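You operate a simulated robot arm through the tools that you are given. There is no shell and no other tool. Be economical: measure what you need, move in short steps, check, and stop when the job is done.

You are at the controls of a simulated two-armed robot. One attempt, no reset.

TASK
Relabel the line spool for the line that the white card names.
Fine: peel the white label into the waste tub, wipe the dirt mark, then stick; grey rag back. What is to be rubbed or washed off counts as gone when no trace of it is left.

It is judged by the outcome, as a careful person would: the job done as asked, and still so three seconds after it is handed in. It fails if anything else is knocked over, pushed out of place, dropped, spilled or broken.

THE ROBOT
Two 7-joint arms with three-finger grippers on one trunk, on a base that drives. Base frame: it is fixed to the floor where the robot stands at the start and does not move with it; the origin is under the middle of the robot, x ahead of it, y to its left, z up. Lengths are in m, angles in rad, forces in N, time in s.
The left shoulder is at the start at [0.03, 0.124, 1.058], the right one opposite. With the tool pointing down near the work surface each hand reaches from about 0.1 to 0.78 m from the robot's upright axis, wherever it stands, measured 20 degrees to its own side. Places, roughly: bare end of the line spool [0.7, -0.2, 0.9]; waste tub [0.6, 1.4, 0.3]. Payload 2.2 kg a hand.
The tool frame of a hand sits at the grasp point between the pads (the TCP): z along the fingers, y along the line on which they close. The tips reach 0.028 m beyond it. The gripper opens to 0.102 m. The gripper's body begins 0.071 m behind the TCP.
Orientation is that of the tool frame in the base frame, as a unit quaternion [x, y, z, w]. With the fingers straight down and closing along the base's y, the tool's x points along the base's -x, its y along +y and its z along -z.

THE INTERFACE
- The arms move only by the tool send_rows. It takes "left_motion", "right_motion" or both (then of equal length, played together; a hand with none holds still); each is a list of rows, each an object (a shift or turn left out is 0, a gripper value left out holds the last) with "travel": the shift along the base's x, y, z in units of 250 mm (1.0 is 250 mm), a list of three; "dr": the turn, a rotation vector about the base's x, y, z in units of 45 degrees (1.0 is 45 degrees), a list of three; "gripper": the closure, from 0 (fully open) to 1 (shut). In form: [{"travel": [x, y, z], "dr": [wx, wy, wz], "gripper": gripper}, ...]. A call has 1 to 8 rows; each row is the pose to reach, as a shift and turn from the pose commanded when the call began. A call with a number of a shift or a turn outside -1 to 1 is refused whole. Rows are played at 5 a second. More than 0.05 m and 0.15 rad between two rows, or a gripper value outside its range, and nothing of the call is played. Where a pose cannot be reached the arm comes as near as it can. A force on the tool above 40 N (or 10 N above the force at the start of the call, whichever is more), or a blocked arm, ends the call early, and 0.2 s more pass. The fingers move at their own pace and stop on an object; they squeeze with about 32 N. The grip force told is the motor's: it shows also when the fingers shut on nothing. Time passes only in rows, and 0.2 s behind the last, so rows that repeat a pose let the fingers close. The reply holds the time, the measured pose of the TCP, the force on the tool along the base axes, the opening and the grip force, in the units named above and with some noise, with the torque about the TCP (base axes, N m) and any sound that the robot's microphone picked up, and new pictures: "pictures" is both (left out), scene, wrist or none (wrist: the cameras of the hands that moved).
- Cameras (640 x 400 px; columns grow to the right, rows downward): "scene" is now at [0.0401, -0.023, 1.769]; the picture's right is [-0.32, -0.95, 0.00], its down [-0.75, 0.26, -0.61] and it looks along [0.58, -0.20, -0.79] (base axes); focal length 283 px, centre (320, 200). "left" rides on the left gripper at [0.072, 0.038, -0.086] in its tool frame; the picture's right is [-0.46, 0.89, 0.00], its down [-0.60, -0.32, -0.73] and it looks along [-0.65, -0.34, 0.68] (tool axes); focal length 256 px, centre (320, 200). "right" rides on the right gripper at [0.069, 0.044, -0.086] in its tool frame; the picture's right is [-0.53, 0.85, 0.00], its down [-0.58, -0.36, -0.73] and it looks along [-0.62, -0.39, 0.68] (tool axes); focal length 256 px, centre (320, 200). There is no depth. A picture from a camera that has moved, and an enlarged one, comes with that camera's place and axes in the base frame and with its lens.
- lift_body(by): slides the trunk up (or, below 0, down) by that many m; the arms and the scene camera ride with it, the base frame stays. It gives what a move gives, with no picture.
- roll_base(legs): drives the robot by 1 to 6 legs, each [ahead, left, turn to the left] in m, m and rad, along the robot's own axes; the way and the turn of a leg run together, so that a leg with both is an arc; at most 1.5 m and 3.142 rad a leg. The arms and the cameras ride along, it lands a little off, and it stops where it bumps. It gives what a move gives, and a new picture of the scene camera.
- aim_head(pan, tilt): turns the head with the scene camera to pan (to the left, within 2.496 rad either way) and tilt (down, from -0.506 to 1.204), counted from straight ahead of the robot. It gives what a move gives, and a new picture of the scene camera.
- close_up(camera, box): a new picture of the part [left, top, right, bottom] of that camera's present view, enlarged. The clock stands still meanwhile.
- sign_off(): hands the job in; it is judged then, once.

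Go step by step. Nothing tells you exact positions but the pictures and the camera data: compare them with the known pose of the tool, close in by small moves and look again before you grip or let go. The budget is 120 turns and 260 pictures, counting those below and the enlarged ones. Unless the task says otherwise, let go and move clear before handing in, and close with one line.

The tools are called after "Request:" as a command line: name --argument value ..., lists and objects as JSON in quotes. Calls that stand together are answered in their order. send_rows: Moves the arms, as the interface text tells. Its arguments: {"type":"object","properties":{"left_motion":{"type":"array"},"right_motion":{"type":"array"},"pictures":{"type":"string","enum":["both","scene","wrist","none"]}},"required":[]} The other tools are called the same way: lift_body (by) slides the trunk up or down; roll_base (legs) drives the base; aim_head (pan, tilt) turns the head that bears the scene camera; close_up (camera, box) takes an enlarged picture of a part of a camera's view; sign_off () hands the job in.

At the start:

```text
time: 0.0
left_tool_pos: [0.6043, -0.0271, 1.252]
left_tool_rot: [0.0, 1.0, -0.001, 0.0]
left_contact_force: [0.4, 0.6, -0.2]
left_ft_torque: [-0.03, 0.02, 0.02]
left_width: 0.102
left_grip_force: 0.1
right_tool_pos: [0.3219, -0.3745, 1.1466]
right_tool_rot: [0.0, 1.0, 0.0, 0.0]
right_contact_force: [0.5, 0.2, 0.7]
right_ft_torque: [-0.01, 0.04, 0.01]
right_width: 0.102
right_grip_force: 0.0
trunk travel left (down, up): [-0.3, 0.24]
robot x, y, heading: [-0.0011, -0.0038, 0.004]
head pan, tilt: [-0.33, 0.911]
```

scene: 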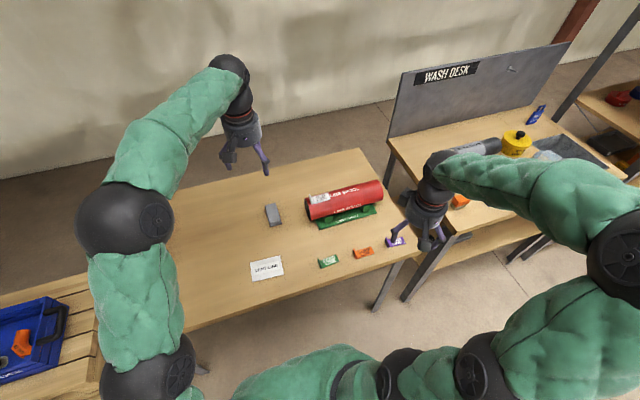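
right: 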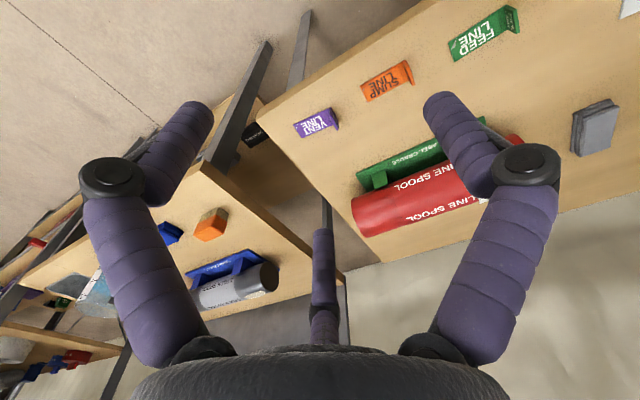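
left: 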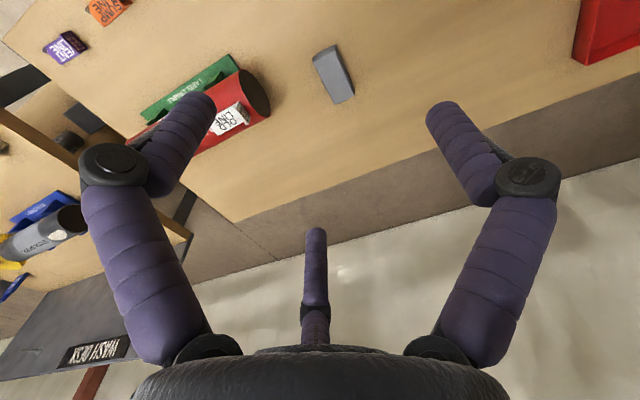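

I see a table with a red spool on a green cradle, three labels, a grey rag and a white card. I'll enlarge these to read the card and find the dirt mark.

Request:
close_up --camera "scene" --box '[230, 240, 310, 290]'

Request:
close_up --camera "scene" --box '[250, 165, 410, 265]'

Request:
close_up --camera "left" --box '[120, 40, 360, 190]'

Request:
close_up --camera "right" --box '[260, 0, 640, 240]'

```text
8.00 times, centred on (270, 265) of scene
camera zoom: at [0.0401, -0.023, 1.769], right [-0.32, -0.95, 0.0], down [-0.75, 0.26, -0.61], along [0.58, -0.2, -0.79], focal length 2261 px, centre (720, -320)
```

zoom: 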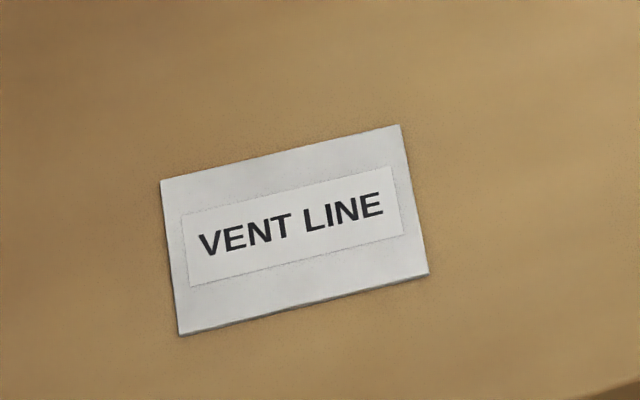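

```text
4.00 times, centred on (330, 215) of scene
camera zoom: at [0.0401, -0.023, 1.769], right [-0.32, -0.95, 0.0], down [-0.75, 0.26, -0.61], along [0.58, -0.2, -0.79], focal length 1131 px, centre (280, 140)
```

zoom: 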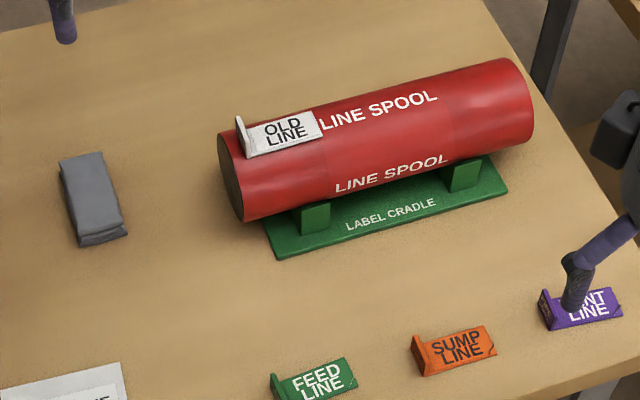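

```text
2.67 times, centred on (240, 115) of left
camera zoom: at [0.5326, 0.011, 1.3375], right [0.46, 0.89, 0.0], down [0.6, -0.32, 0.73], along [0.65, -0.34, -0.68], focal length 683 px, centre (533, 427)
```

zoom: 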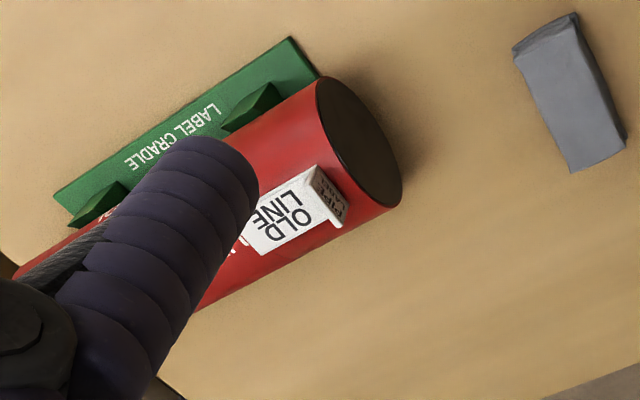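

```text
1.67 times, centred on (450, 120) of right
camera zoom: at [0.2523, -0.3316, 1.2323], right [0.53, 0.85, 0.0], down [0.58, -0.36, 0.73], along [0.62, -0.39, -0.68], focal length 427 px, centre (103, 333)
```

zoom: 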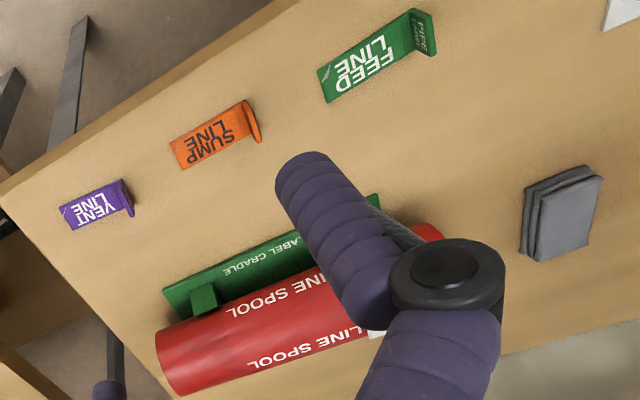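

The card says VENT LINE, so I need the purple label; the white OLD LINE label sits on the spool's left end. Next I'll look left for the waste tub.

Request:
aim_head --pan 1.1 --tilt 0.75

```text
time: 1.6
left_tool_pos: [0.6041, -0.0266, 1.2519]
left_tool_rot: [0.0, 1.0, 0.0, 0.0]
left_contact_force: [-0.3, 0.1, 0.7]
left_ft_torque: [0.04, 0.01, 0.0]
left_width: 0.1019
left_grip_force: 0.1
right_tool_pos: [0.322, -0.3752, 1.1474]
right_tool_rot: [0.0, 1.0, 0.0, 0.001]
right_contact_force: [-0.6, 0.0, -0.1]
right_ft_torque: [0.02, -0.01, 0.04]
right_width: 0.1023
right_grip_force: 0.1
trunk travel left (down, up): [-0.3, 0.24]
robot x, y, heading: [0.0005, -0.0014, -0.001]
head pan, tilt: [1.1, 0.75]
camera scene: at [0.0069, 0.0751, 1.7817], right [0.89, -0.45, 0.0], down [-0.31, -0.61, -0.73], along [0.33, 0.65, -0.68], focal length 283 px, centre (320, 200)
```

scene: 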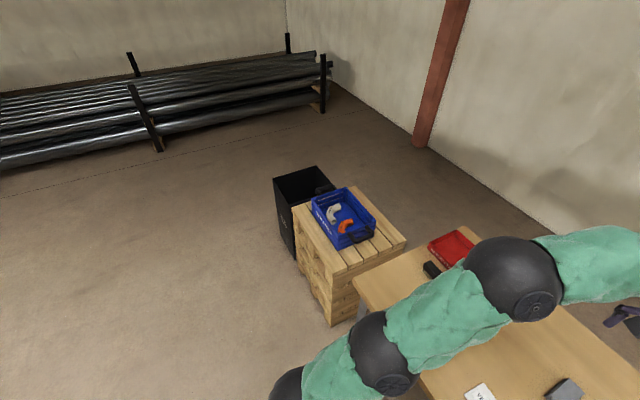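

A black bin stands behind the wooden crate holding a blue box. I'll enlarge to identify the waste tub.

Request:
close_up --camera "scene" --box '[240, 150, 480, 300]'

```text
2.67 times, centred on (360, 225) of scene
camera zoom: at [0.0069, 0.0751, 1.7817], right [0.89, -0.45, 0.0], down [-0.31, -0.61, -0.73], along [0.33, 0.65, -0.68], focal length 754 px, centre (213, 133)
```

zoom: 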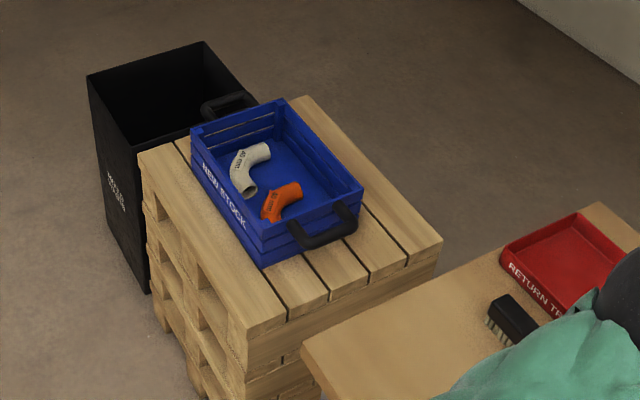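

The black bin is the waste tub, centred near (0.56, 1.41) with its rim at about z 0.58. I'll turn the head back and bring the left wrist camera in on the spool's left end.

Request:
send_rows --left_motion '[{"travel": [-0.12, -0.04, -0.12]}, {"travel": [-0.24, -0.08, -0.24]}, {"travel": [-0.36, -0.12, -0.36]}, {"travel": [-0.48, -0.16, -0.48]}, {"travel": [-0.6, -0.2, -0.6]}, {"travel": [-0.6, -0.2, -0.6]}]' --pictures "wrist"

Request:
aim_head --pan -0.33 --tilt 0.911

```text
time: 3.0
left_tool_pos: [0.454, -0.0757, 1.1014]
left_tool_rot: [-0.001, 1.0, 0.001, 0.0]
left_contact_force: [0.4, 0.8, -0.5]
left_ft_torque: [-0.01, 0.0, 0.03]
left_width: 0.1021
left_grip_force: 0.0
right_tool_pos: [0.3209, -0.3738, 1.1468]
right_tool_rot: [0.0, 1.0, 0.001, 0.0]
right_contact_force: [0.7, 0.2, -0.3]
right_ft_torque: [-0.01, 0.06, 0.0]
right_width: 0.1016
right_grip_force: 0.1
trunk travel left (down, up): [-0.3, 0.24]
robot x, y, heading: [0.0002, -0.0019, -0.001]
head pan, tilt: [1.1, 0.75]
camera left: at [0.384, -0.0382, 1.187], right [0.46, 0.89, 0.0], down [0.6, -0.32, 0.73], along [0.65, -0.34, -0.68], focal length 256 px, centre (320, 200)
```

left: 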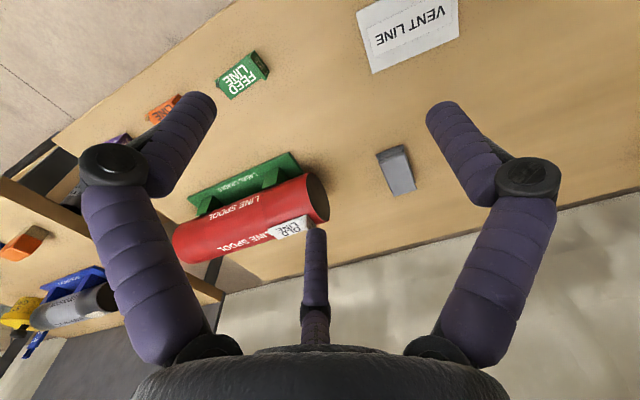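

```text
time: 4.5
left_tool_pos: [0.4557, -0.0758, 1.1013]
left_tool_rot: [0.0, 1.0, 0.0, 0.0]
left_contact_force: [0.1, -0.7, -0.4]
left_ft_torque: [0.0, 0.01, -0.01]
left_width: 0.1021
left_grip_force: 0.0
right_tool_pos: [0.3219, -0.3753, 1.1462]
right_tool_rot: [0.0, 1.0, 0.001, 0.0]
right_contact_force: [0.0, 0.0, 0.7]
right_ft_torque: [0.01, 0.01, 0.0]
right_width: 0.1019
right_grip_force: 0.1
trunk travel left (down, up): [-0.3, 0.24]
robot x, y, heading: [0.001, 0.0011, 0.001]
head pan, tilt: [-0.33, 0.911]
camera scene: at [0.04, -0.023, 1.769], right [-0.32, -0.95, 0.0], down [-0.75, 0.26, -0.61], along [0.58, -0.2, -0.79], focal length 283 px, centre (320, 200)
```

scene: 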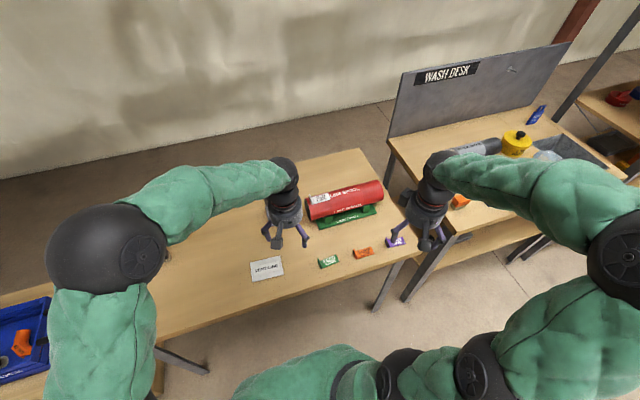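

The spool's end is now near the centre of the left wrist view. I'll enlarge it, and the labels as well.

Request:
close_up --camera "left" --box '[168, 145, 344, 255]'

Request:
close_up --camera "scene" --box '[296, 170, 392, 230]'

Request:
close_up --camera "right" --box '[280, 80, 440, 180]'

```text
3.64 times, centred on (256, 200) of left
camera zoom: at [0.384, -0.0385, 1.1873], right [0.46, 0.89, 0.0], down [0.6, -0.32, 0.73], along [0.65, -0.34, -0.68], focal length 931 px, centre (553, 200)
```

zoom: 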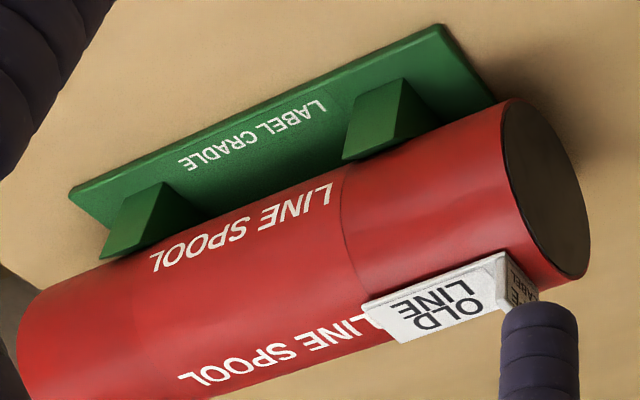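

```text
6.67 times, centred on (344, 200) of scene
camera zoom: at [0.04, -0.023, 1.769], right [-0.32, -0.95, 0.0], down [-0.75, 0.26, -0.61], along [0.58, -0.2, -0.79], focal length 1884 px, centre (160, 200)
```

zoom: 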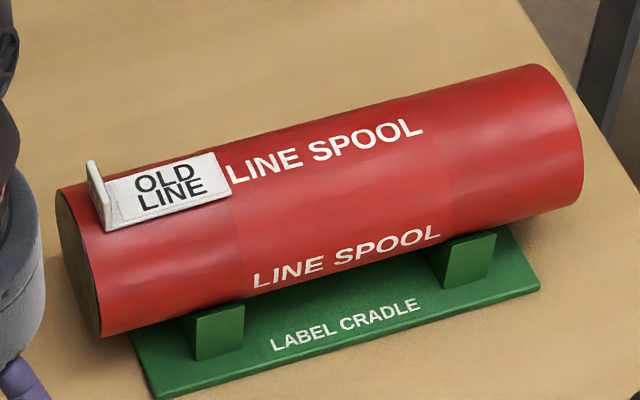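

```text
4.00 times, centred on (360, 130) of right
camera zoom: at [0.2523, -0.3316, 1.2323], right [0.53, 0.85, 0.0], down [0.58, -0.36, 0.73], along [0.62, -0.39, -0.68], focal length 1024 px, centre (160, 480)
```

zoom: 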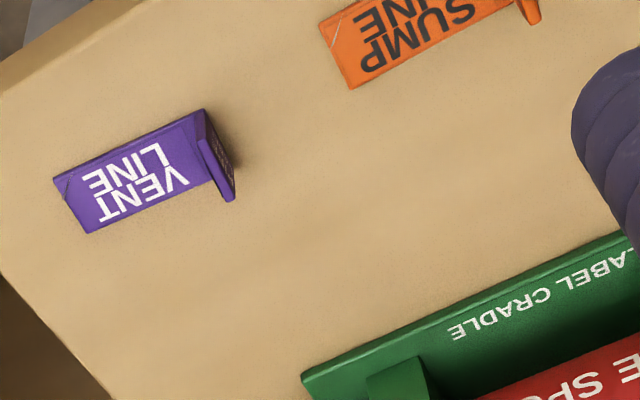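

Before approaching I need to understand the gripper's shape, because the wrist view appears to show three prongs. I'll enlarge both grippers in the scene view.

Request:
close_up --camera "scene" --box '[250, 150, 346, 260]'

Request:
close_up --camera "scene" --box '[386, 145, 482, 255]'

```text
3.64 times, centred on (298, 205) of scene
camera zoom: at [0.04, -0.023, 1.769], right [-0.32, -0.95, 0.0], down [-0.75, 0.26, -0.61], along [0.58, -0.2, -0.79], focal length 1028 px, centre (400, 182)
```

zoom: 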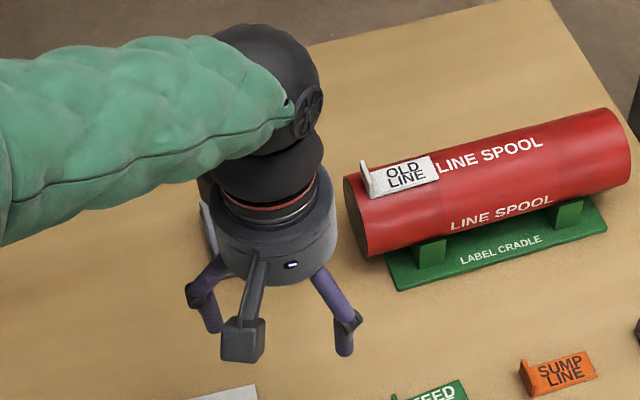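

```text
3.64 times, centred on (434, 200) of scene
camera zoom: at [0.04, -0.023, 1.769], right [-0.32, -0.95, 0.0], down [-0.75, 0.26, -0.61], along [0.58, -0.2, -0.79], focal length 1028 px, centre (-94, 200)
```

zoom: 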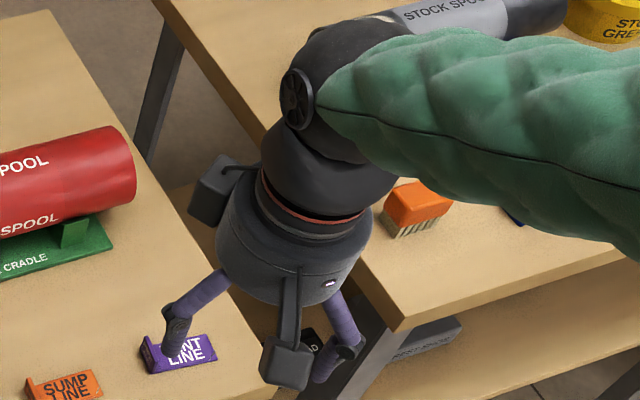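

The gripper's visible fingers don't quite match the description. I'll close the left gripper once in free air to see where the fingers meet.

Request:
send_rows --left_motion '[{"gripper": 0.5}, {"gripper": 0.5}, {"gripper": 0.5}]' --pictures "wrist"

Request:
send_rows --left_motion '[{"gripper": 1}, {"gripper": 1}, {"gripper": 1}]' --pictures "wrist"

Request:
close_up --camera "scene" --box '[250, 180, 346, 260]'

```text
time: 5.3
left_tool_pos: [0.4558, -0.0766, 1.1014]
left_tool_rot: [0.0, 1.0, 0.0, 0.0]
left_contact_force: [-0.1, -0.8, -0.7]
left_ft_torque: [0.03, 0.03, 0.04]
left_width: 0.0507
left_grip_force: 0.0
right_tool_pos: [0.322, -0.3748, 1.1461]
right_tool_rot: [-0.001, 1.0, 0.0, 0.0]
right_contact_force: [-0.6, 0.3, 0.1]
right_ft_torque: [-0.01, -0.01, 0.01]
right_width: 0.1018
right_grip_force: 0.1
trunk travel left (down, up): [-0.3, 0.24]
robot x, y, heading: [-0.0011, 0.0, -0.002]
head pan, tilt: [-0.33, 0.911]
camera left: at [0.384, -0.0384, 1.1873], right [0.46, 0.89, 0.0], down [0.6, -0.32, 0.73], along [0.65, -0.34, -0.68], focal length 256 px, centre (320, 200)
```

left: 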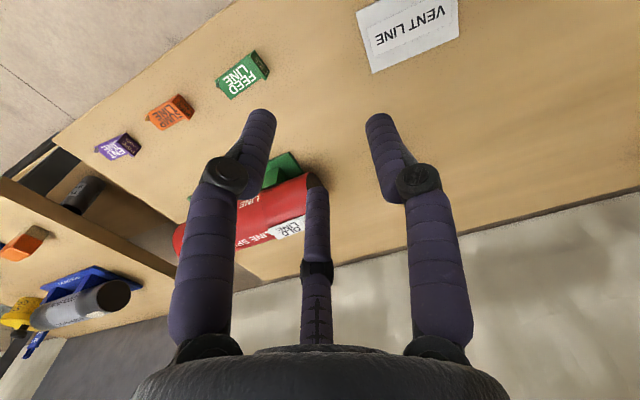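

```text
time: 6.1
left_tool_pos: [0.4559, -0.077, 1.1016]
left_tool_rot: [0.0, 1.0, 0.001, 0.0]
left_contact_force: [0.2, -0.1, 0.6]
left_ft_torque: [-0.03, 0.02, -0.02]
left_width: 0.0021
left_grip_force: 31.9
right_tool_pos: [0.3218, -0.3745, 1.1452]
right_tool_rot: [0.0, 1.0, 0.0, 0.0]
right_contact_force: [-0.1, 0.5, -0.7]
right_ft_torque: [0.02, -0.01, 0.0]
right_width: 0.1019
right_grip_force: 0.0
trunk travel left (down, up): [-0.3, 0.24]
robot x, y, heading: [0.0002, -0.0, -0.001]
head pan, tilt: [-0.33, 0.911]
camera left: at [0.384, -0.0384, 1.1873], right [0.46, 0.89, 0.0], down [0.6, -0.32, 0.73], along [0.65, -0.34, -0.68], focal length 256 px, centre (320, 200)
```

left: 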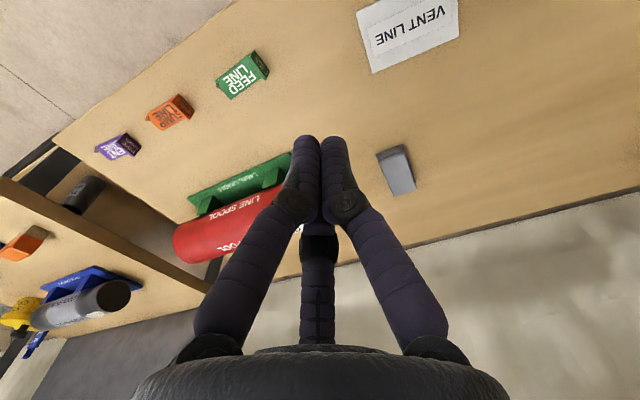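

```text
5.00 times, centred on (298, 220) of scene
camera zoom: at [0.04, -0.023, 1.769], right [-0.32, -0.95, 0.0], down [-0.75, 0.26, -0.61], along [0.58, -0.2, -0.79], focal length 1413 px, centre (430, 100)
```

zoom: 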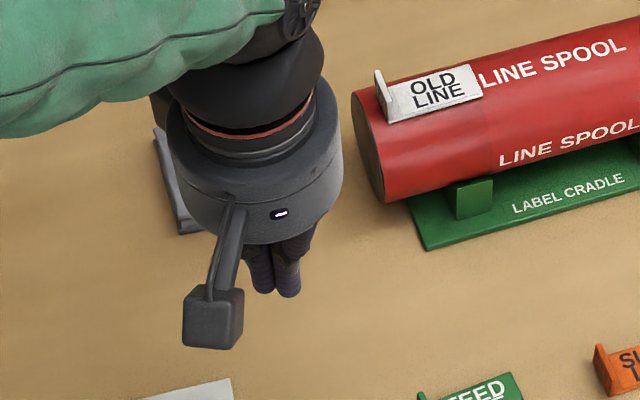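

The hand closes centrally, with one finger on +y and the others opposite. I'll move the left hand half open to hover above the white label's tab, then look.

Request:
send_rows --left_motion '[{"travel": [0.154, -0.09, -0.05], "gripper": 0.5}, {"travel": [0.307, -0.181, -0.1]}, {"travel": [0.461, -0.271, -0.15]}, {"travel": [0.614, -0.362, -0.2]}, {"travel": [0.768, -0.452, -0.26]}, {"travel": [0.768, -0.452, -0.26]}]' --pictures "both"

Request:
close_up --camera "scene" --box '[280, 160, 376, 220]'

```text
time: 7.5
left_tool_pos: [0.6468, -0.1898, 1.0353]
left_tool_rot: [-0.001, 1.0, -0.001, 0.0]
left_contact_force: [0.5, -0.3, -0.9]
left_ft_torque: [0.04, -0.03, 0.0]
left_width: 0.051
left_grip_force: 0.1
right_tool_pos: [0.3218, -0.3755, 1.146]
right_tool_rot: [0.0, 1.0, 0.0, 0.0]
right_contact_force: [-0.4, -0.2, 0.4]
right_ft_torque: [-0.01, 0.01, 0.02]
right_width: 0.1021
right_grip_force: 0.1
trunk travel left (down, up): [-0.3, 0.24]
robot x, y, heading: [0.0007, -0.0022, -0.003]
head pan, tilt: [-0.33, 0.911]
camera scene: at [0.0398, -0.0232, 1.7691], right [-0.32, -0.95, 0.0], down [-0.75, 0.26, -0.61], along [0.58, -0.2, -0.79], focal length 283 px, centre (320, 200)
camera left: at [0.5747, -0.1527, 1.1206], right [0.46, 0.89, 0.0], down [0.6, -0.32, 0.73], along [0.65, -0.34, -0.68], focal length 256 px, centre (320, 200)
```

scene: 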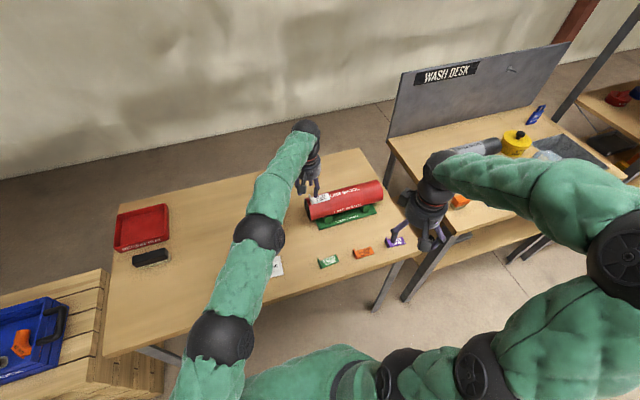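
left: 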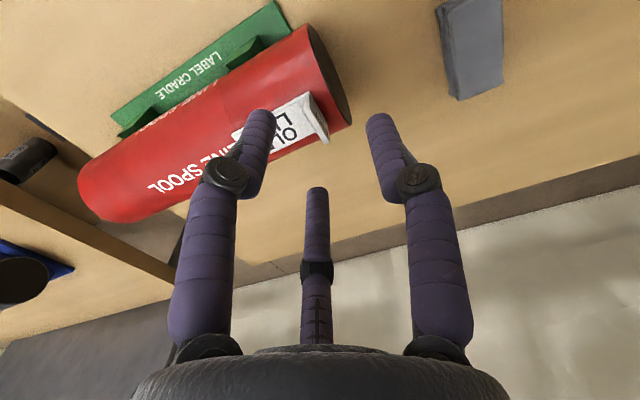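

```text
6.67 times, centred on (328, 190) of scene
camera zoom: at [0.0398, -0.0232, 1.7691], right [-0.32, -0.95, 0.0], down [-0.75, 0.26, -0.61], along [0.58, -0.2, -0.79], focal length 1884 px, centre (267, 267)
```

zoom: 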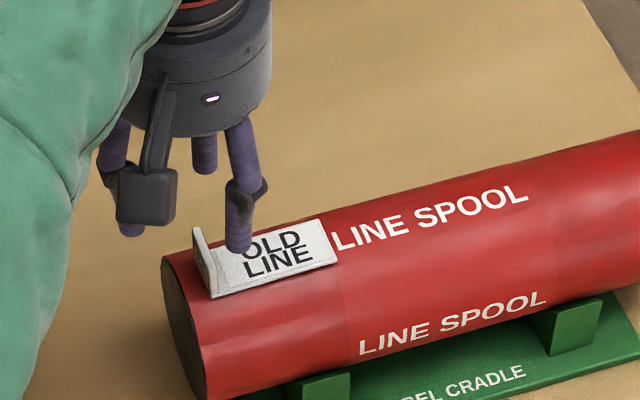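

The view is good. I'll enlarge the left wrist view of the tab to measure it.

Request:
close_up --camera "left" --box '[220, 60, 380, 160]'

```text
4.00 times, centred on (300, 110) of left
camera zoom: at [0.5747, -0.1527, 1.1206], right [0.46, 0.89, 0.0], down [0.6, -0.32, 0.73], along [0.65, -0.34, -0.68], focal length 1024 px, centre (400, 560)
```

zoom: 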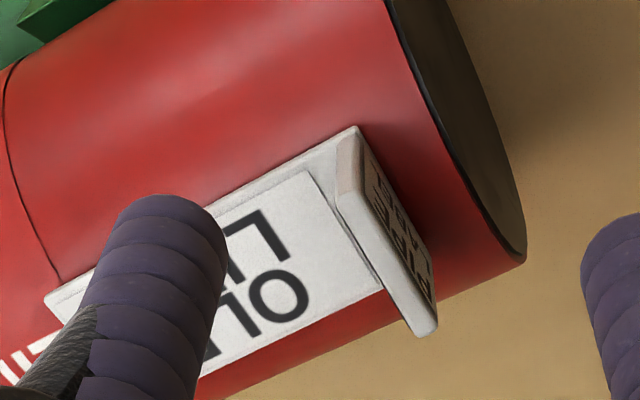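

The tab spans about x 0.643–0.681 at y −0.200, z 0.925–0.963, and the label leans slightly toward me. I'll lower straight down over the tab with the fingers either side.

Request:
send_rows --left_motion '[{"travel": [0.061, -0.041, -0.05]}, {"travel": [0.061, -0.041, -0.13]}, {"travel": [0.061, -0.041, -0.21]}, {"travel": [0.061, -0.041, -0.293]}, {"travel": [0.061, -0.041, -0.293]}]' --pictures "wrist"

Request:
close_up --camera "scene" --box '[280, 160, 376, 220]'

```text
time: 8.7
left_tool_pos: [0.6482, -0.1966, 0.9631]
left_tool_rot: [0.0, 1.0, 0.0, 0.0]
left_contact_force: [0.2, -0.5, 0.1]
left_ft_torque: [-0.01, -0.05, 0.0]
left_width: 0.0508
left_grip_force: 0.1
left hand out of reach, approached as far as the arm can: row 1, 2, 3, 4, 5
right_tool_pos: [0.3222, -0.374, 1.1459]
right_tool_rot: [0.0, 1.0, 0.0, 0.0]
right_contact_force: [-0.5, -0.5, -0.5]
right_ft_torque: [0.03, -0.01, -0.02]
right_width: 0.102
right_grip_force: 0.0
trunk travel left (down, up): [-0.3, 0.24]
robot x, y, heading: [-0.0018, 0.0016, 0.002]
head pan, tilt: [-0.33, 0.911]
camera left: at [0.5778, -0.1589, 1.049], right [0.47, 0.89, 0.0], down [0.6, -0.32, 0.73], along [0.65, -0.34, -0.68], focal length 256 px, centre (320, 200)
```

left: 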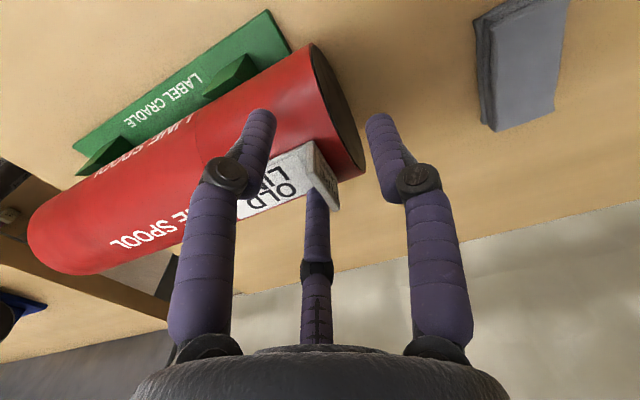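

```text
6.67 times, centred on (328, 190) of scene
camera zoom: at [0.0398, -0.0231, 1.769], right [-0.32, -0.95, 0.0], down [-0.75, 0.26, -0.61], along [0.58, -0.2, -0.79], focal length 1884 px, centre (267, 267)
```

zoom: 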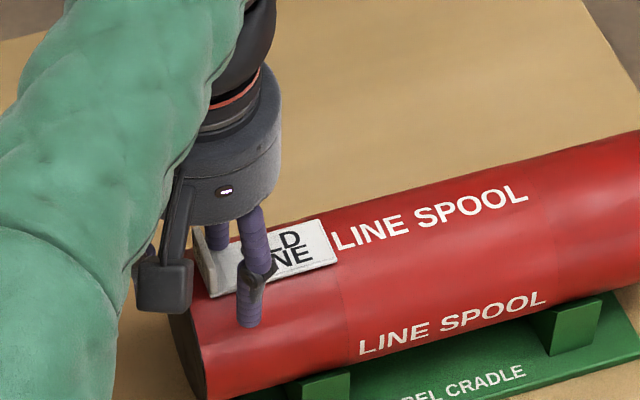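

The arm ran out of reach about 14 mm short. I'll raise the hand and drive the base forward and to the right.

Request:
send_rows --left_motion '[{"travel": [-0.061, 0, 0.19]}, {"travel": [-0.061, 0, 0.38]}, {"travel": [-0.061, 0, 0.5]}]' --pictures "none"

Request:
roll_base --legs '[[0.07, -0.12, 0]]'

```text
time: 9.5
left_tool_pos: [0.6332, -0.1957, 1.089]
left_tool_rot: [0.0, 1.0, 0.0, -0.001]
left_contact_force: [-0.7, 0.3, 0.0]
left_ft_torque: [0.01, -0.05, 0.03]
left_width: 0.0509
left_grip_force: 0.0
right_tool_pos: [0.3213, -0.3759, 1.1461]
right_tool_rot: [0.0, 1.0, 0.0, 0.0]
right_contact_force: [-0.2, 0.0, -0.1]
right_ft_torque: [0.02, -0.04, 0.02]
right_width: 0.102
right_grip_force: 0.0
trunk travel left (down, up): [-0.3, 0.24]
robot x, y, heading: [-0.0015, 0.0024, 0.001]
head pan, tilt: [-0.33, 0.911]
```

```text
time: 10.8
left_tool_pos: [0.7022, -0.3149, 1.0885]
left_tool_rot: [0.0, 1.0, 0.001, 0.0]
left_contact_force: [0.3, -0.1, 0.2]
left_ft_torque: [0.05, 0.01, 0.01]
left_width: 0.0509
left_grip_force: 0.0
right_tool_pos: [0.3897, -0.495, 1.1461]
right_tool_rot: [0.0, 1.0, 0.0, -0.001]
right_contact_force: [-0.1, -0.6, 0.5]
right_ft_torque: [0.06, 0.0, 0.01]
right_width: 0.1022
right_grip_force: 0.1
trunk travel left (down, up): [-0.3, 0.24]
robot x, y, heading: [0.0692, -0.1169, -0.001]
head pan, tilt: [-0.33, 0.911]
camera scene: at [0.109, -0.1429, 1.7689], right [-0.32, -0.95, 0.0], down [-0.75, 0.26, -0.61], along [0.58, -0.2, -0.79], focal length 283 px, centre (320, 200)
```

scene: 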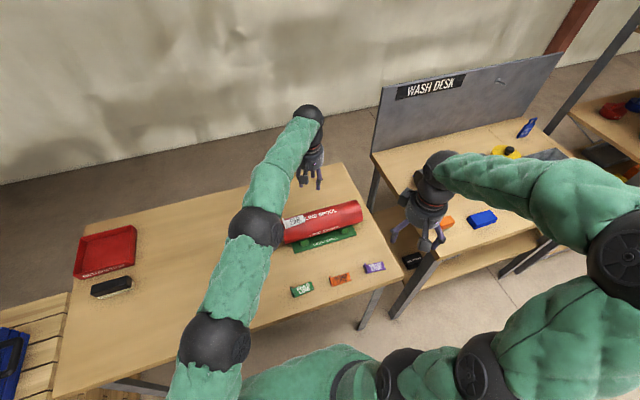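

The drive went well. I'll go back above the tab and down to it.

Request:
send_rows --left_motion '[{"travel": [-0.054, 0.153, -0.07]}, {"travel": [-0.107, 0.306, -0.14]}, {"travel": [-0.161, 0.46, -0.21]}, {"travel": [-0.161, 0.46, -0.3]}, {"travel": [-0.161, 0.46, -0.4]}, {"travel": [-0.161, 0.46, -0.506]}, {"travel": [-0.161, 0.46, -0.506]}]' --pictures "wrist"

Request:
close_up --camera "left" --box '[200, 80, 440, 230]'

Request:
close_up --camera "scene" --box '[248, 180, 344, 240]'

```text
time: 12.4
left_tool_pos: [0.6603, -0.1984, 0.9632]
left_tool_rot: [0.001, 1.0, -0.001, -0.001]
left_contact_force: [-0.2, 0.0, -0.1]
left_ft_torque: [-0.02, -0.01, -0.02]
left_width: 0.0514
left_grip_force: 0.0
right_tool_pos: [0.3884, -0.494, 1.1475]
right_tool_rot: [0.0, 1.0, 0.0, 0.0]
right_contact_force: [0.1, 0.5, -0.7]
right_ft_torque: [-0.01, -0.01, 0.01]
right_width: 0.1021
right_grip_force: 0.0
trunk travel left (down, up): [-0.3, 0.24]
robot x, y, heading: [0.0696, -0.1157, 0.002]
head pan, tilt: [-0.33, 0.911]
camera left: at [0.588, -0.1614, 1.0485], right [0.47, 0.89, 0.0], down [0.6, -0.32, 0.73], along [0.65, -0.34, -0.68], focal length 256 px, centre (320, 200)
```

left: 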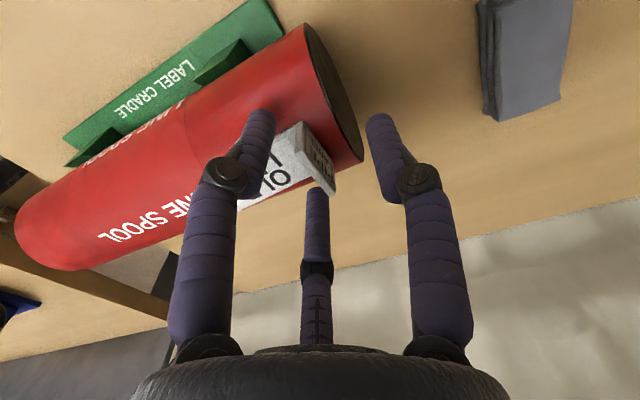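

```text
2.67 times, centred on (320, 155) of left
camera zoom: at [0.588, -0.1614, 1.0485], right [0.47, 0.89, 0.0], down [0.6, -0.32, 0.73], along [0.65, -0.34, -0.68], focal length 683 px, centre (320, 320)
```

zoom: 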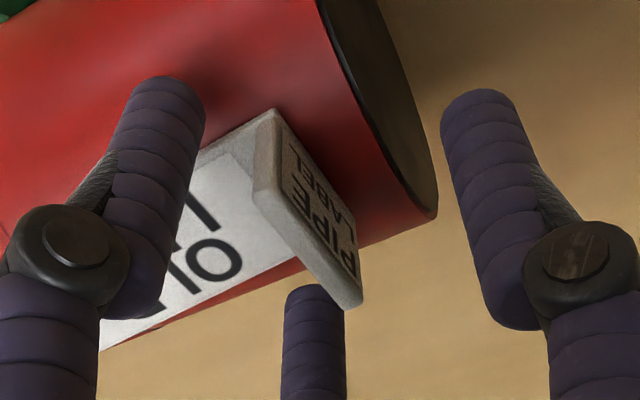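

```text
6.67 times, centred on (296, 210) of scene
camera zoom: at [0.1075, -0.1407, 1.769], right [-0.32, -0.95, 0.0], down [-0.75, 0.26, -0.61], along [0.58, -0.2, -0.79], focal length 1884 px, centre (480, 133)
```

zoom: 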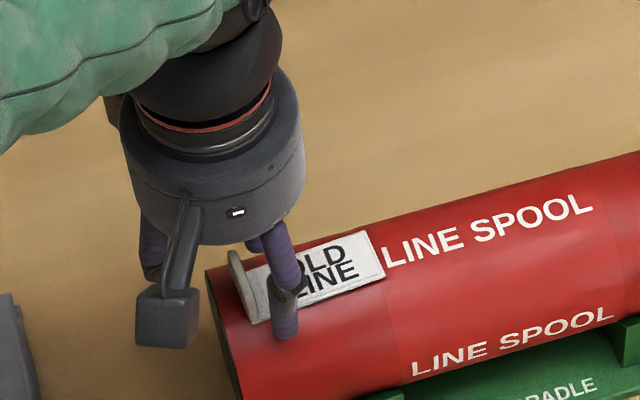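

The measured tab position matches the view, so I'll close on the tab.

Request:
send_rows --left_motion '[{"gripper": 0.8}, {"gripper": 1}, {"gripper": 1}, {"gripper": 1}]' --pictures "wrist"

```text
time: 13.4
left_tool_pos: [0.6592, -0.2017, 0.9627]
left_tool_rot: [0.0, 1.0, 0.0, 0.0]
left_contact_force: [-1.0, -10.0, 2.5]
left_ft_torque: [-0.32, 0.04, -0.05]
left_width: 0.0076
left_grip_force: 32.0
right_tool_pos: [0.3893, -0.4939, 1.1466]
right_tool_rot: [0.0, 1.0, 0.001, 0.0]
right_contact_force: [0.5, -0.4, 0.0]
right_ft_torque: [0.0, 0.0, -0.01]
right_width: 0.1019
right_grip_force: 0.1
trunk travel left (down, up): [-0.3, 0.24]
robot x, y, heading: [0.065, -0.1191, 0.002]
head pan, tilt: [-0.33, 0.911]
camera left: at [0.588, -0.1626, 1.0488], right [0.47, 0.89, 0.0], down [0.6, -0.32, 0.73], along [0.65, -0.34, -0.68], focal length 256 px, centre (320, 200)
```

left: 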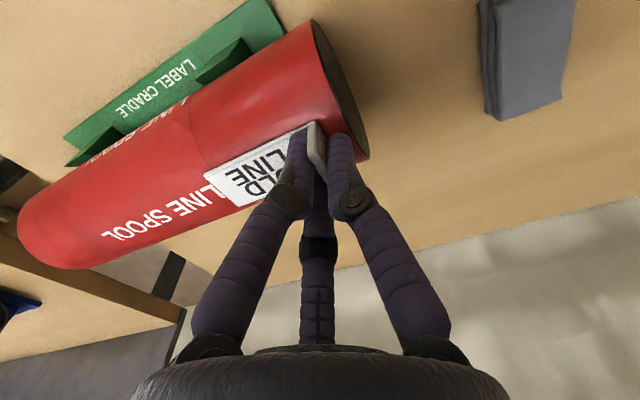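

The tab is gripped (7.6 mm wide). I'll relieve the sideways load and pull gently upward along the label's normal.

Request:
send_rows --left_motion '[{"travel": [0, -0.013, 0]}, {"travel": [-0.004, -0.013, 0.016]}, {"travel": [-0.008, -0.013, 0.032]}, {"travel": [-0.012, -0.013, 0.05]}]' --pictures "wrist"

```text
time: 14.4
left_tool_pos: [0.6583, -0.202, 0.9737]
left_tool_rot: [0.0, 1.0, 0.0, 0.0]
left_contact_force: [0.0, -0.1, -0.4]
left_ft_torque: [0.04, -0.05, 0.0]
left_width: 0.0072
left_grip_force: 31.4
right_tool_pos: [0.3896, -0.4927, 1.1457]
right_tool_rot: [0.0, 1.0, 0.0, -0.001]
right_contact_force: [-0.7, 0.6, 0.4]
right_ft_torque: [0.0, 0.03, 0.02]
right_width: 0.1021
right_grip_force: 0.0
trunk travel left (down, up): [-0.3, 0.24]
robot x, y, heading: [0.064, -0.1162, -0.002]
head pan, tilt: [-0.33, 0.911]
camera left: at [0.587, -0.1639, 1.0605], right [0.47, 0.89, 0.0], down [0.6, -0.32, 0.73], along [0.65, -0.34, -0.68], focal length 256 px, centre (320, 200)
```

left: 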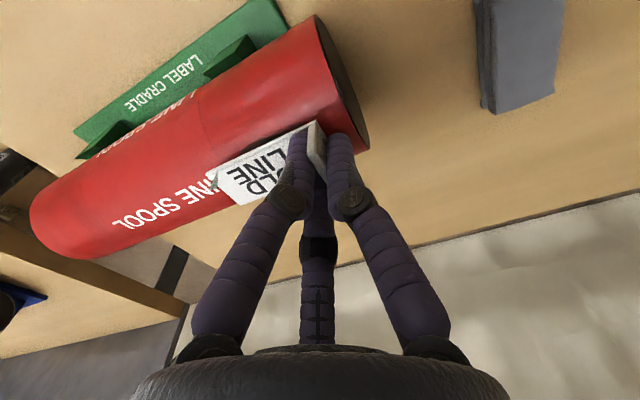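

The label seems to have come off cleanly. I'll lift well clear and look at what was under it.

Request:
send_rows --left_motion '[{"travel": [0, 0, 0.18]}, {"travel": [0, 0, 0.36]}, {"travel": [-0.1, 0.1, 0.5]}, {"travel": [-0.2, 0.2, 0.6]}, {"travel": [-0.3, 0.3, 0.7]}, {"travel": [-0.4, 0.4, 0.8]}, {"travel": [-0.4, 0.4, 0.8]}]' --pictures "both"

Request:
close_up --camera "scene" --box '[270, 190, 366, 250]'

Request:
close_up --camera "left" --box '[160, 100, 360, 225]'

```text
time: 16.0
left_tool_pos: [0.5607, -0.1015, 1.1754]
left_tool_rot: [0.001, 1.0, 0.001, 0.0]
left_contact_force: [0.0, 0.0, 0.6]
left_ft_torque: [0.0, 0.02, 0.0]
left_width: 0.0069
left_grip_force: 32.0
right_tool_pos: [0.39, -0.4943, 1.1467]
right_tool_rot: [0.0, 1.0, 0.0, -0.001]
right_contact_force: [0.3, 0.2, -0.8]
right_ft_torque: [0.01, 0.05, 0.04]
right_width: 0.1021
right_grip_force: 0.2
trunk travel left (down, up): [-0.3, 0.24]
robot x, y, heading: [0.07, -0.1186, 0.002]
head pan, tilt: [-0.33, 0.911]
camera scene: at [0.1094, -0.142, 1.7689], right [-0.32, -0.95, 0.0], down [-0.75, 0.26, -0.61], along [0.58, -0.2, -0.79], focal length 283 px, centre (320, 200)
camera left: at [0.4893, -0.0633, 1.262], right [0.47, 0.88, 0.0], down [0.6, -0.32, 0.73], along [0.65, -0.34, -0.68], focal length 256 px, centre (320, 200)
```

scene: 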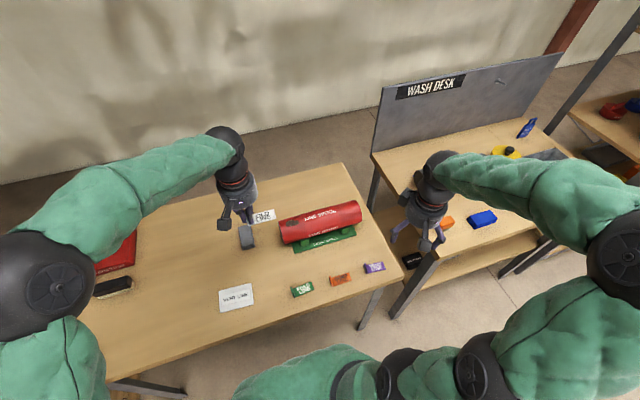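
left: 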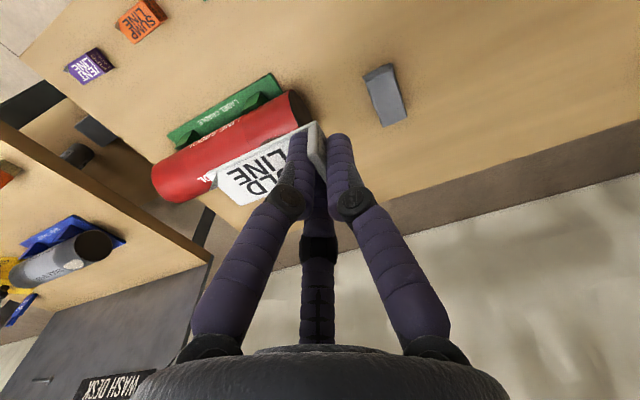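

```text
6.67 times, centred on (318, 220) of scene
camera zoom: at [0.1094, -0.142, 1.7689], right [-0.32, -0.95, 0.0], down [-0.75, 0.26, -0.61], along [0.58, -0.2, -0.79], focal length 1884 px, centre (333, 67)
```

zoom: 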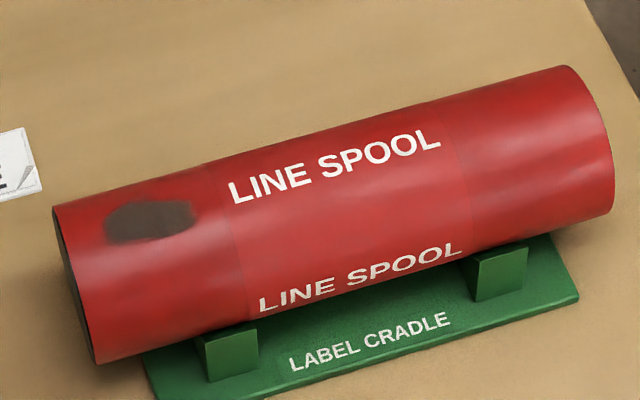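

```text
3.20 times, centred on (260, 162) of left
camera zoom: at [0.4893, -0.0633, 1.262], right [0.47, 0.88, 0.0], down [0.6, -0.32, 0.73], along [0.65, -0.34, -0.68], focal length 819 px, centre (512, 320)
```

zoom: 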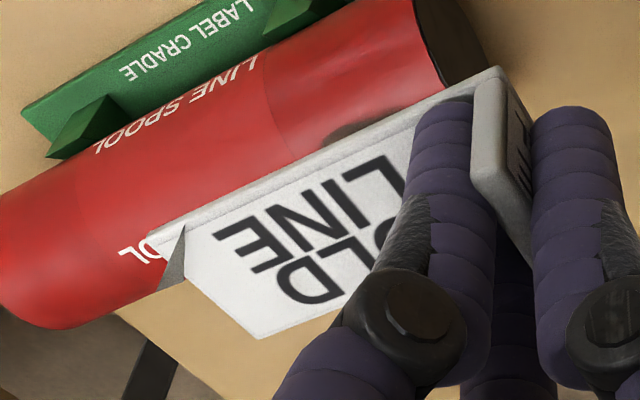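

The dirt mark was under the label. I'll carry the label left to the waste tub, backing off a little first.

Request:
roll_base --legs '[[-0.1, 0, 0], [0, 1.25, 0]]'

Request:
aim_head --pan 0.4 --tilt 0.95

```text
time: 23.1
left_tool_pos: [0.4591, 1.1535, 1.1765]
left_tool_rot: [-0.002, 1.0, 0.0, 0.0]
left_contact_force: [-0.4, -0.3, -0.1]
left_ft_torque: [-0.02, 0.01, -0.01]
left_width: 0.0069
left_grip_force: 31.7
right_tool_pos: [0.2901, 0.7603, 1.1474]
right_tool_rot: [-0.002, 1.0, 0.0, 0.0]
right_contact_force: [0.7, 0.2, -0.4]
right_ft_torque: [0.04, -0.01, 0.01]
right_width: 0.1019
right_grip_force: 0.0
trunk travel left (down, up): [-0.3, 0.24]
robot x, y, heading: [-0.0323, 1.1329, 0.005]
head pan, tilt: [-0.33, 0.911]
camera scene: at [0.0078, 1.1109, 1.769], right [-0.32, -0.95, 0.0], down [-0.75, 0.25, -0.61], along [0.58, -0.2, -0.79], focal length 283 px, centre (320, 200)
```

scene: 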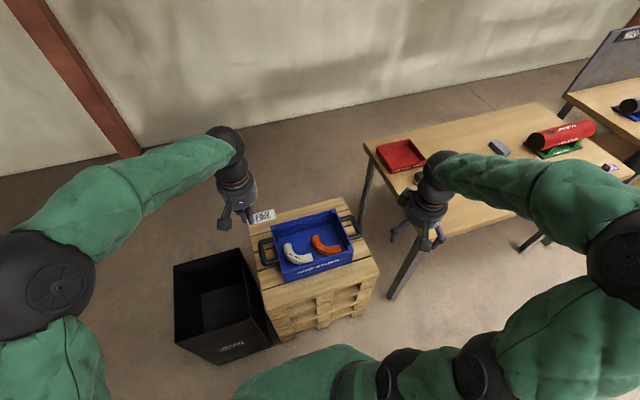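

```text
time: 24.1
left_tool_pos: [0.4607, 1.153, 1.1762]
left_tool_rot: [-0.001, 1.0, 0.0, 0.0]
left_contact_force: [0.1, 0.3, -0.1]
left_ft_torque: [0.02, 0.0, 0.0]
left_width: 0.0065
left_grip_force: 32.0
right_tool_pos: [0.2899, 0.7593, 1.1471]
right_tool_rot: [-0.002, 1.0, 0.0, 0.001]
right_contact_force: [0.5, 0.0, 0.0]
right_ft_torque: [-0.01, -0.01, -0.01]
right_width: 0.1021
right_grip_force: 0.0
trunk travel left (down, up): [-0.3, 0.24]
robot x, y, heading: [-0.0332, 1.1334, 0.003]
head pan, tilt: [0.4, 0.949]
camera scene: at [0.0038, 1.1629, 1.7662], right [0.39, -0.92, 0.0], down [-0.75, -0.32, -0.58], along [0.54, 0.23, -0.81], focal length 283 px, centre (320, 200)
```

scene: 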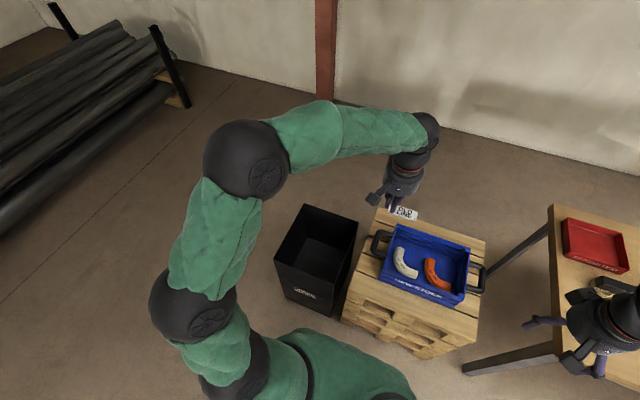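

The tub's rim spans about x 0.40–0.74, y 1.28–1.55 at z 0.59. I'll move the left hand over it.

Request:
send_rows --left_motion '[{"travel": [0.05, 0.158, -0.025]}, {"travel": [0.1, 0.317, -0.05]}, {"travel": [0.15, 0.475, -0.075]}, {"travel": [0.2, 0.633, -0.1]}, {"travel": [0.25, 0.79, -0.125]}, {"travel": [0.3, 0.95, -0.15]}]' --pictures "none"

Request:
send_rows --left_motion '[{"travel": [0.07, 0.14, -0.1]}, {"travel": [0.14, 0.28, -0.2]}, {"travel": [0.14, 0.28, -0.36]}, {"travel": [0.14, 0.28, -0.52]}, {"travel": [0.14, 0.28, -0.68]}, {"travel": [0.14, 0.28, -0.84]}, {"travel": [0.14, 0.28, -1.0]}, {"travel": [0.14, 0.28, -1.0]}]' --pictures "both"

```text
time: 25.6
left_tool_pos: [0.5361, 1.3928, 1.1397]
left_tool_rot: [-0.002, 1.0, 0.0, 0.0]
left_contact_force: [-0.1, 0.8, -1.4]
left_ft_torque: [0.0, -0.05, -0.02]
left_width: 0.0068
left_grip_force: 32.3
right_tool_pos: [0.2927, 0.7603, 1.146]
right_tool_rot: [-0.002, 1.0, 0.0, -0.001]
right_contact_force: [0.5, 0.7, -0.9]
right_ft_torque: [-0.01, 0.01, -0.01]
right_width: 0.102
right_grip_force: 0.1
trunk travel left (down, up): [-0.3, 0.24]
robot x, y, heading: [-0.0312, 1.1324, 0.011]
head pan, tilt: [0.4, 0.949]
```

```text
time: 27.4
left_tool_pos: [0.5685, 1.4605, 0.8877]
left_tool_rot: [-0.002, 1.0, 0.0, 0.0]
left_contact_force: [0.1, -0.1, 0.1]
left_ft_torque: [-0.01, 0.02, -0.02]
left_width: 0.0068
left_grip_force: 32.5
right_tool_pos: [0.2902, 0.7591, 1.1476]
right_tool_rot: [-0.001, 1.0, 0.0, 0.0]
right_contact_force: [-0.5, -0.1, 0.7]
right_ft_torque: [-0.01, -0.01, 0.0]
right_width: 0.102
right_grip_force: 0.0
trunk travel left (down, up): [-0.3, 0.24]
robot x, y, heading: [-0.0314, 1.1363, 0.01]
head pan, tilt: [0.4, 0.949]
camera scene: at [0.0031, 1.1628, 1.7662], right [0.39, -0.92, 0.0], down [-0.75, -0.32, -0.58], along [0.54, 0.23, -0.81], focal length 283 px, centre (320, 200)
camera left: at [0.4971, 1.4986, 0.974], right [0.46, 0.89, 0.0], down [0.6, -0.31, 0.73], along [0.65, -0.34, -0.68], focal length 256 px, centre (320, 200)
```

scene: 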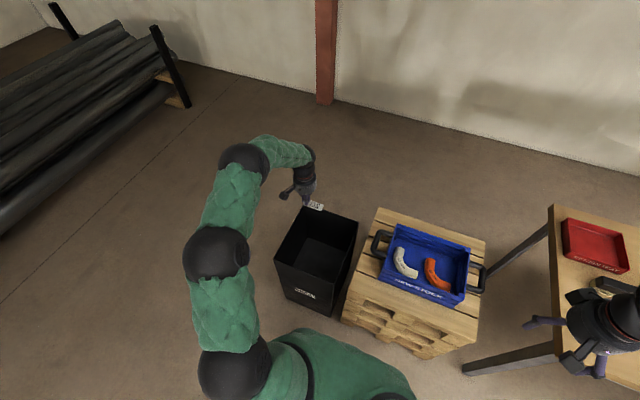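
left: 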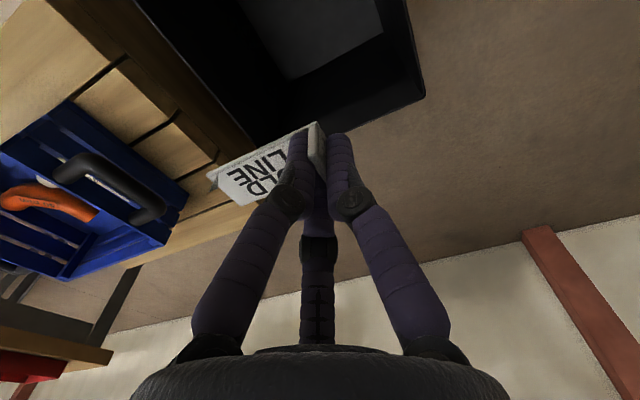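

The label is above the tub. I'll centre it slightly, lower the trunk 0.2 m and let go.

Request:
send_rows --left_motion '[{"travel": [0, -0.06, 0]}]' --pictures "none"

Request:
lift_body --by -0.2

Request:
send_rows --left_motion '[{"travel": [0, 0, 0]}]' --pictures "both"

```text
time: 27.8
left_tool_pos: [0.568, 1.446, 0.8877]
left_tool_rot: [-0.002, 1.0, 0.0, 0.0]
left_contact_force: [0.2, 0.1, -0.1]
left_ft_torque: [0.02, 0.0, 0.01]
left_width: 0.0066
left_grip_force: 31.9
right_tool_pos: [0.2898, 0.7592, 1.1463]
right_tool_rot: [-0.002, 1.0, 0.0, 0.0]
right_contact_force: [0.3, 0.0, -0.8]
right_ft_torque: [-0.01, -0.03, -0.01]
right_width: 0.1019
right_grip_force: 0.1
trunk travel left (down, up): [-0.3, 0.24]
robot x, y, heading: [-0.0328, 1.131, 0.006]
head pan, tilt: [0.4, 0.949]
```

```text
time: 29.9
left_tool_pos: [0.5683, 1.4473, 0.6881]
left_tool_rot: [-0.001, 1.0, 0.0, 0.0]
left_contact_force: [0.3, 0.5, -0.5]
left_ft_torque: [-0.01, -0.02, 0.01]
left_width: 0.0069
left_grip_force: 31.5
right_tool_pos: [0.2905, 0.7597, 0.9467]
right_tool_rot: [-0.002, 1.0, 0.0, 0.0]
right_contact_force: [0.4, -0.2, -0.4]
right_ft_torque: [-0.01, 0.0, 0.0]
right_width: 0.1019
right_grip_force: 0.1
trunk travel left (down, up): [-0.1, 0.44]
robot x, y, heading: [-0.0374, 1.1349, 0.006]
head pan, tilt: [0.4, 0.949]
```

```text
time: 30.3
left_tool_pos: [0.569, 1.4463, 0.6894]
left_tool_rot: [-0.001, 1.0, 0.0, 0.0]
left_contact_force: [0.4, -0.2, -0.2]
left_ft_torque: [-0.01, 0.0, 0.0]
left_width: 0.0066
left_grip_force: 32.0
right_tool_pos: [0.2914, 0.7596, 0.9458]
right_tool_rot: [-0.001, 1.0, 0.0, 0.0]
right_contact_force: [-0.6, -0.1, -0.5]
right_ft_torque: [0.03, -0.02, -0.02]
right_width: 0.1018
right_grip_force: 0.1
trunk travel left (down, up): [-0.1, 0.44]
robot x, y, heading: [-0.0325, 1.1352, 0.008]
head pan, tilt: [0.4, 0.949]
camera scene: at [0.0037, 1.1631, 1.5662], right [0.39, -0.92, 0.0], down [-0.75, -0.32, -0.58], along [0.54, 0.23, -0.81], focal length 283 px, centre (320, 200)
camera left: at [0.4968, 1.4839, 0.7739], right [0.46, 0.89, 0.0], down [0.61, -0.31, 0.73], along [0.65, -0.34, -0.68], focal length 256 px, centre (320, 200)
```

scene: 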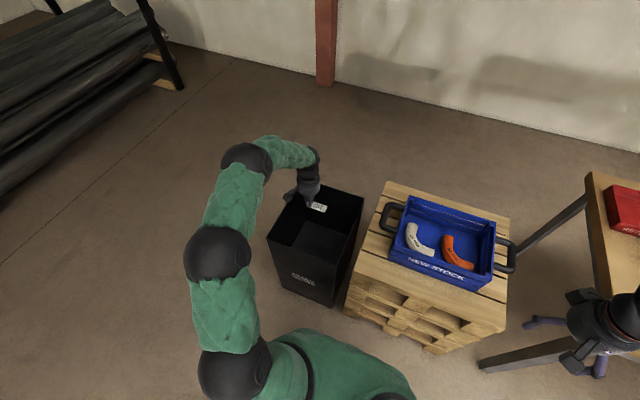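
left: 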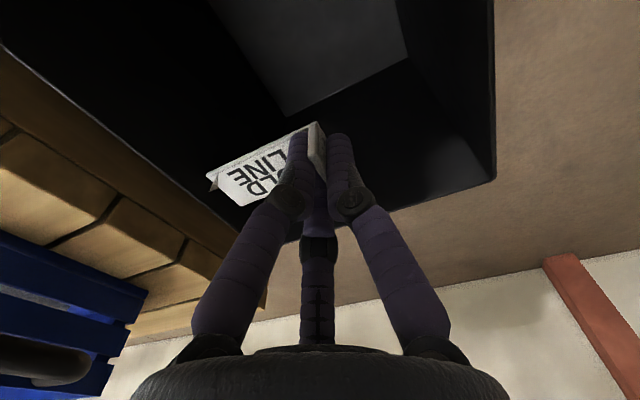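

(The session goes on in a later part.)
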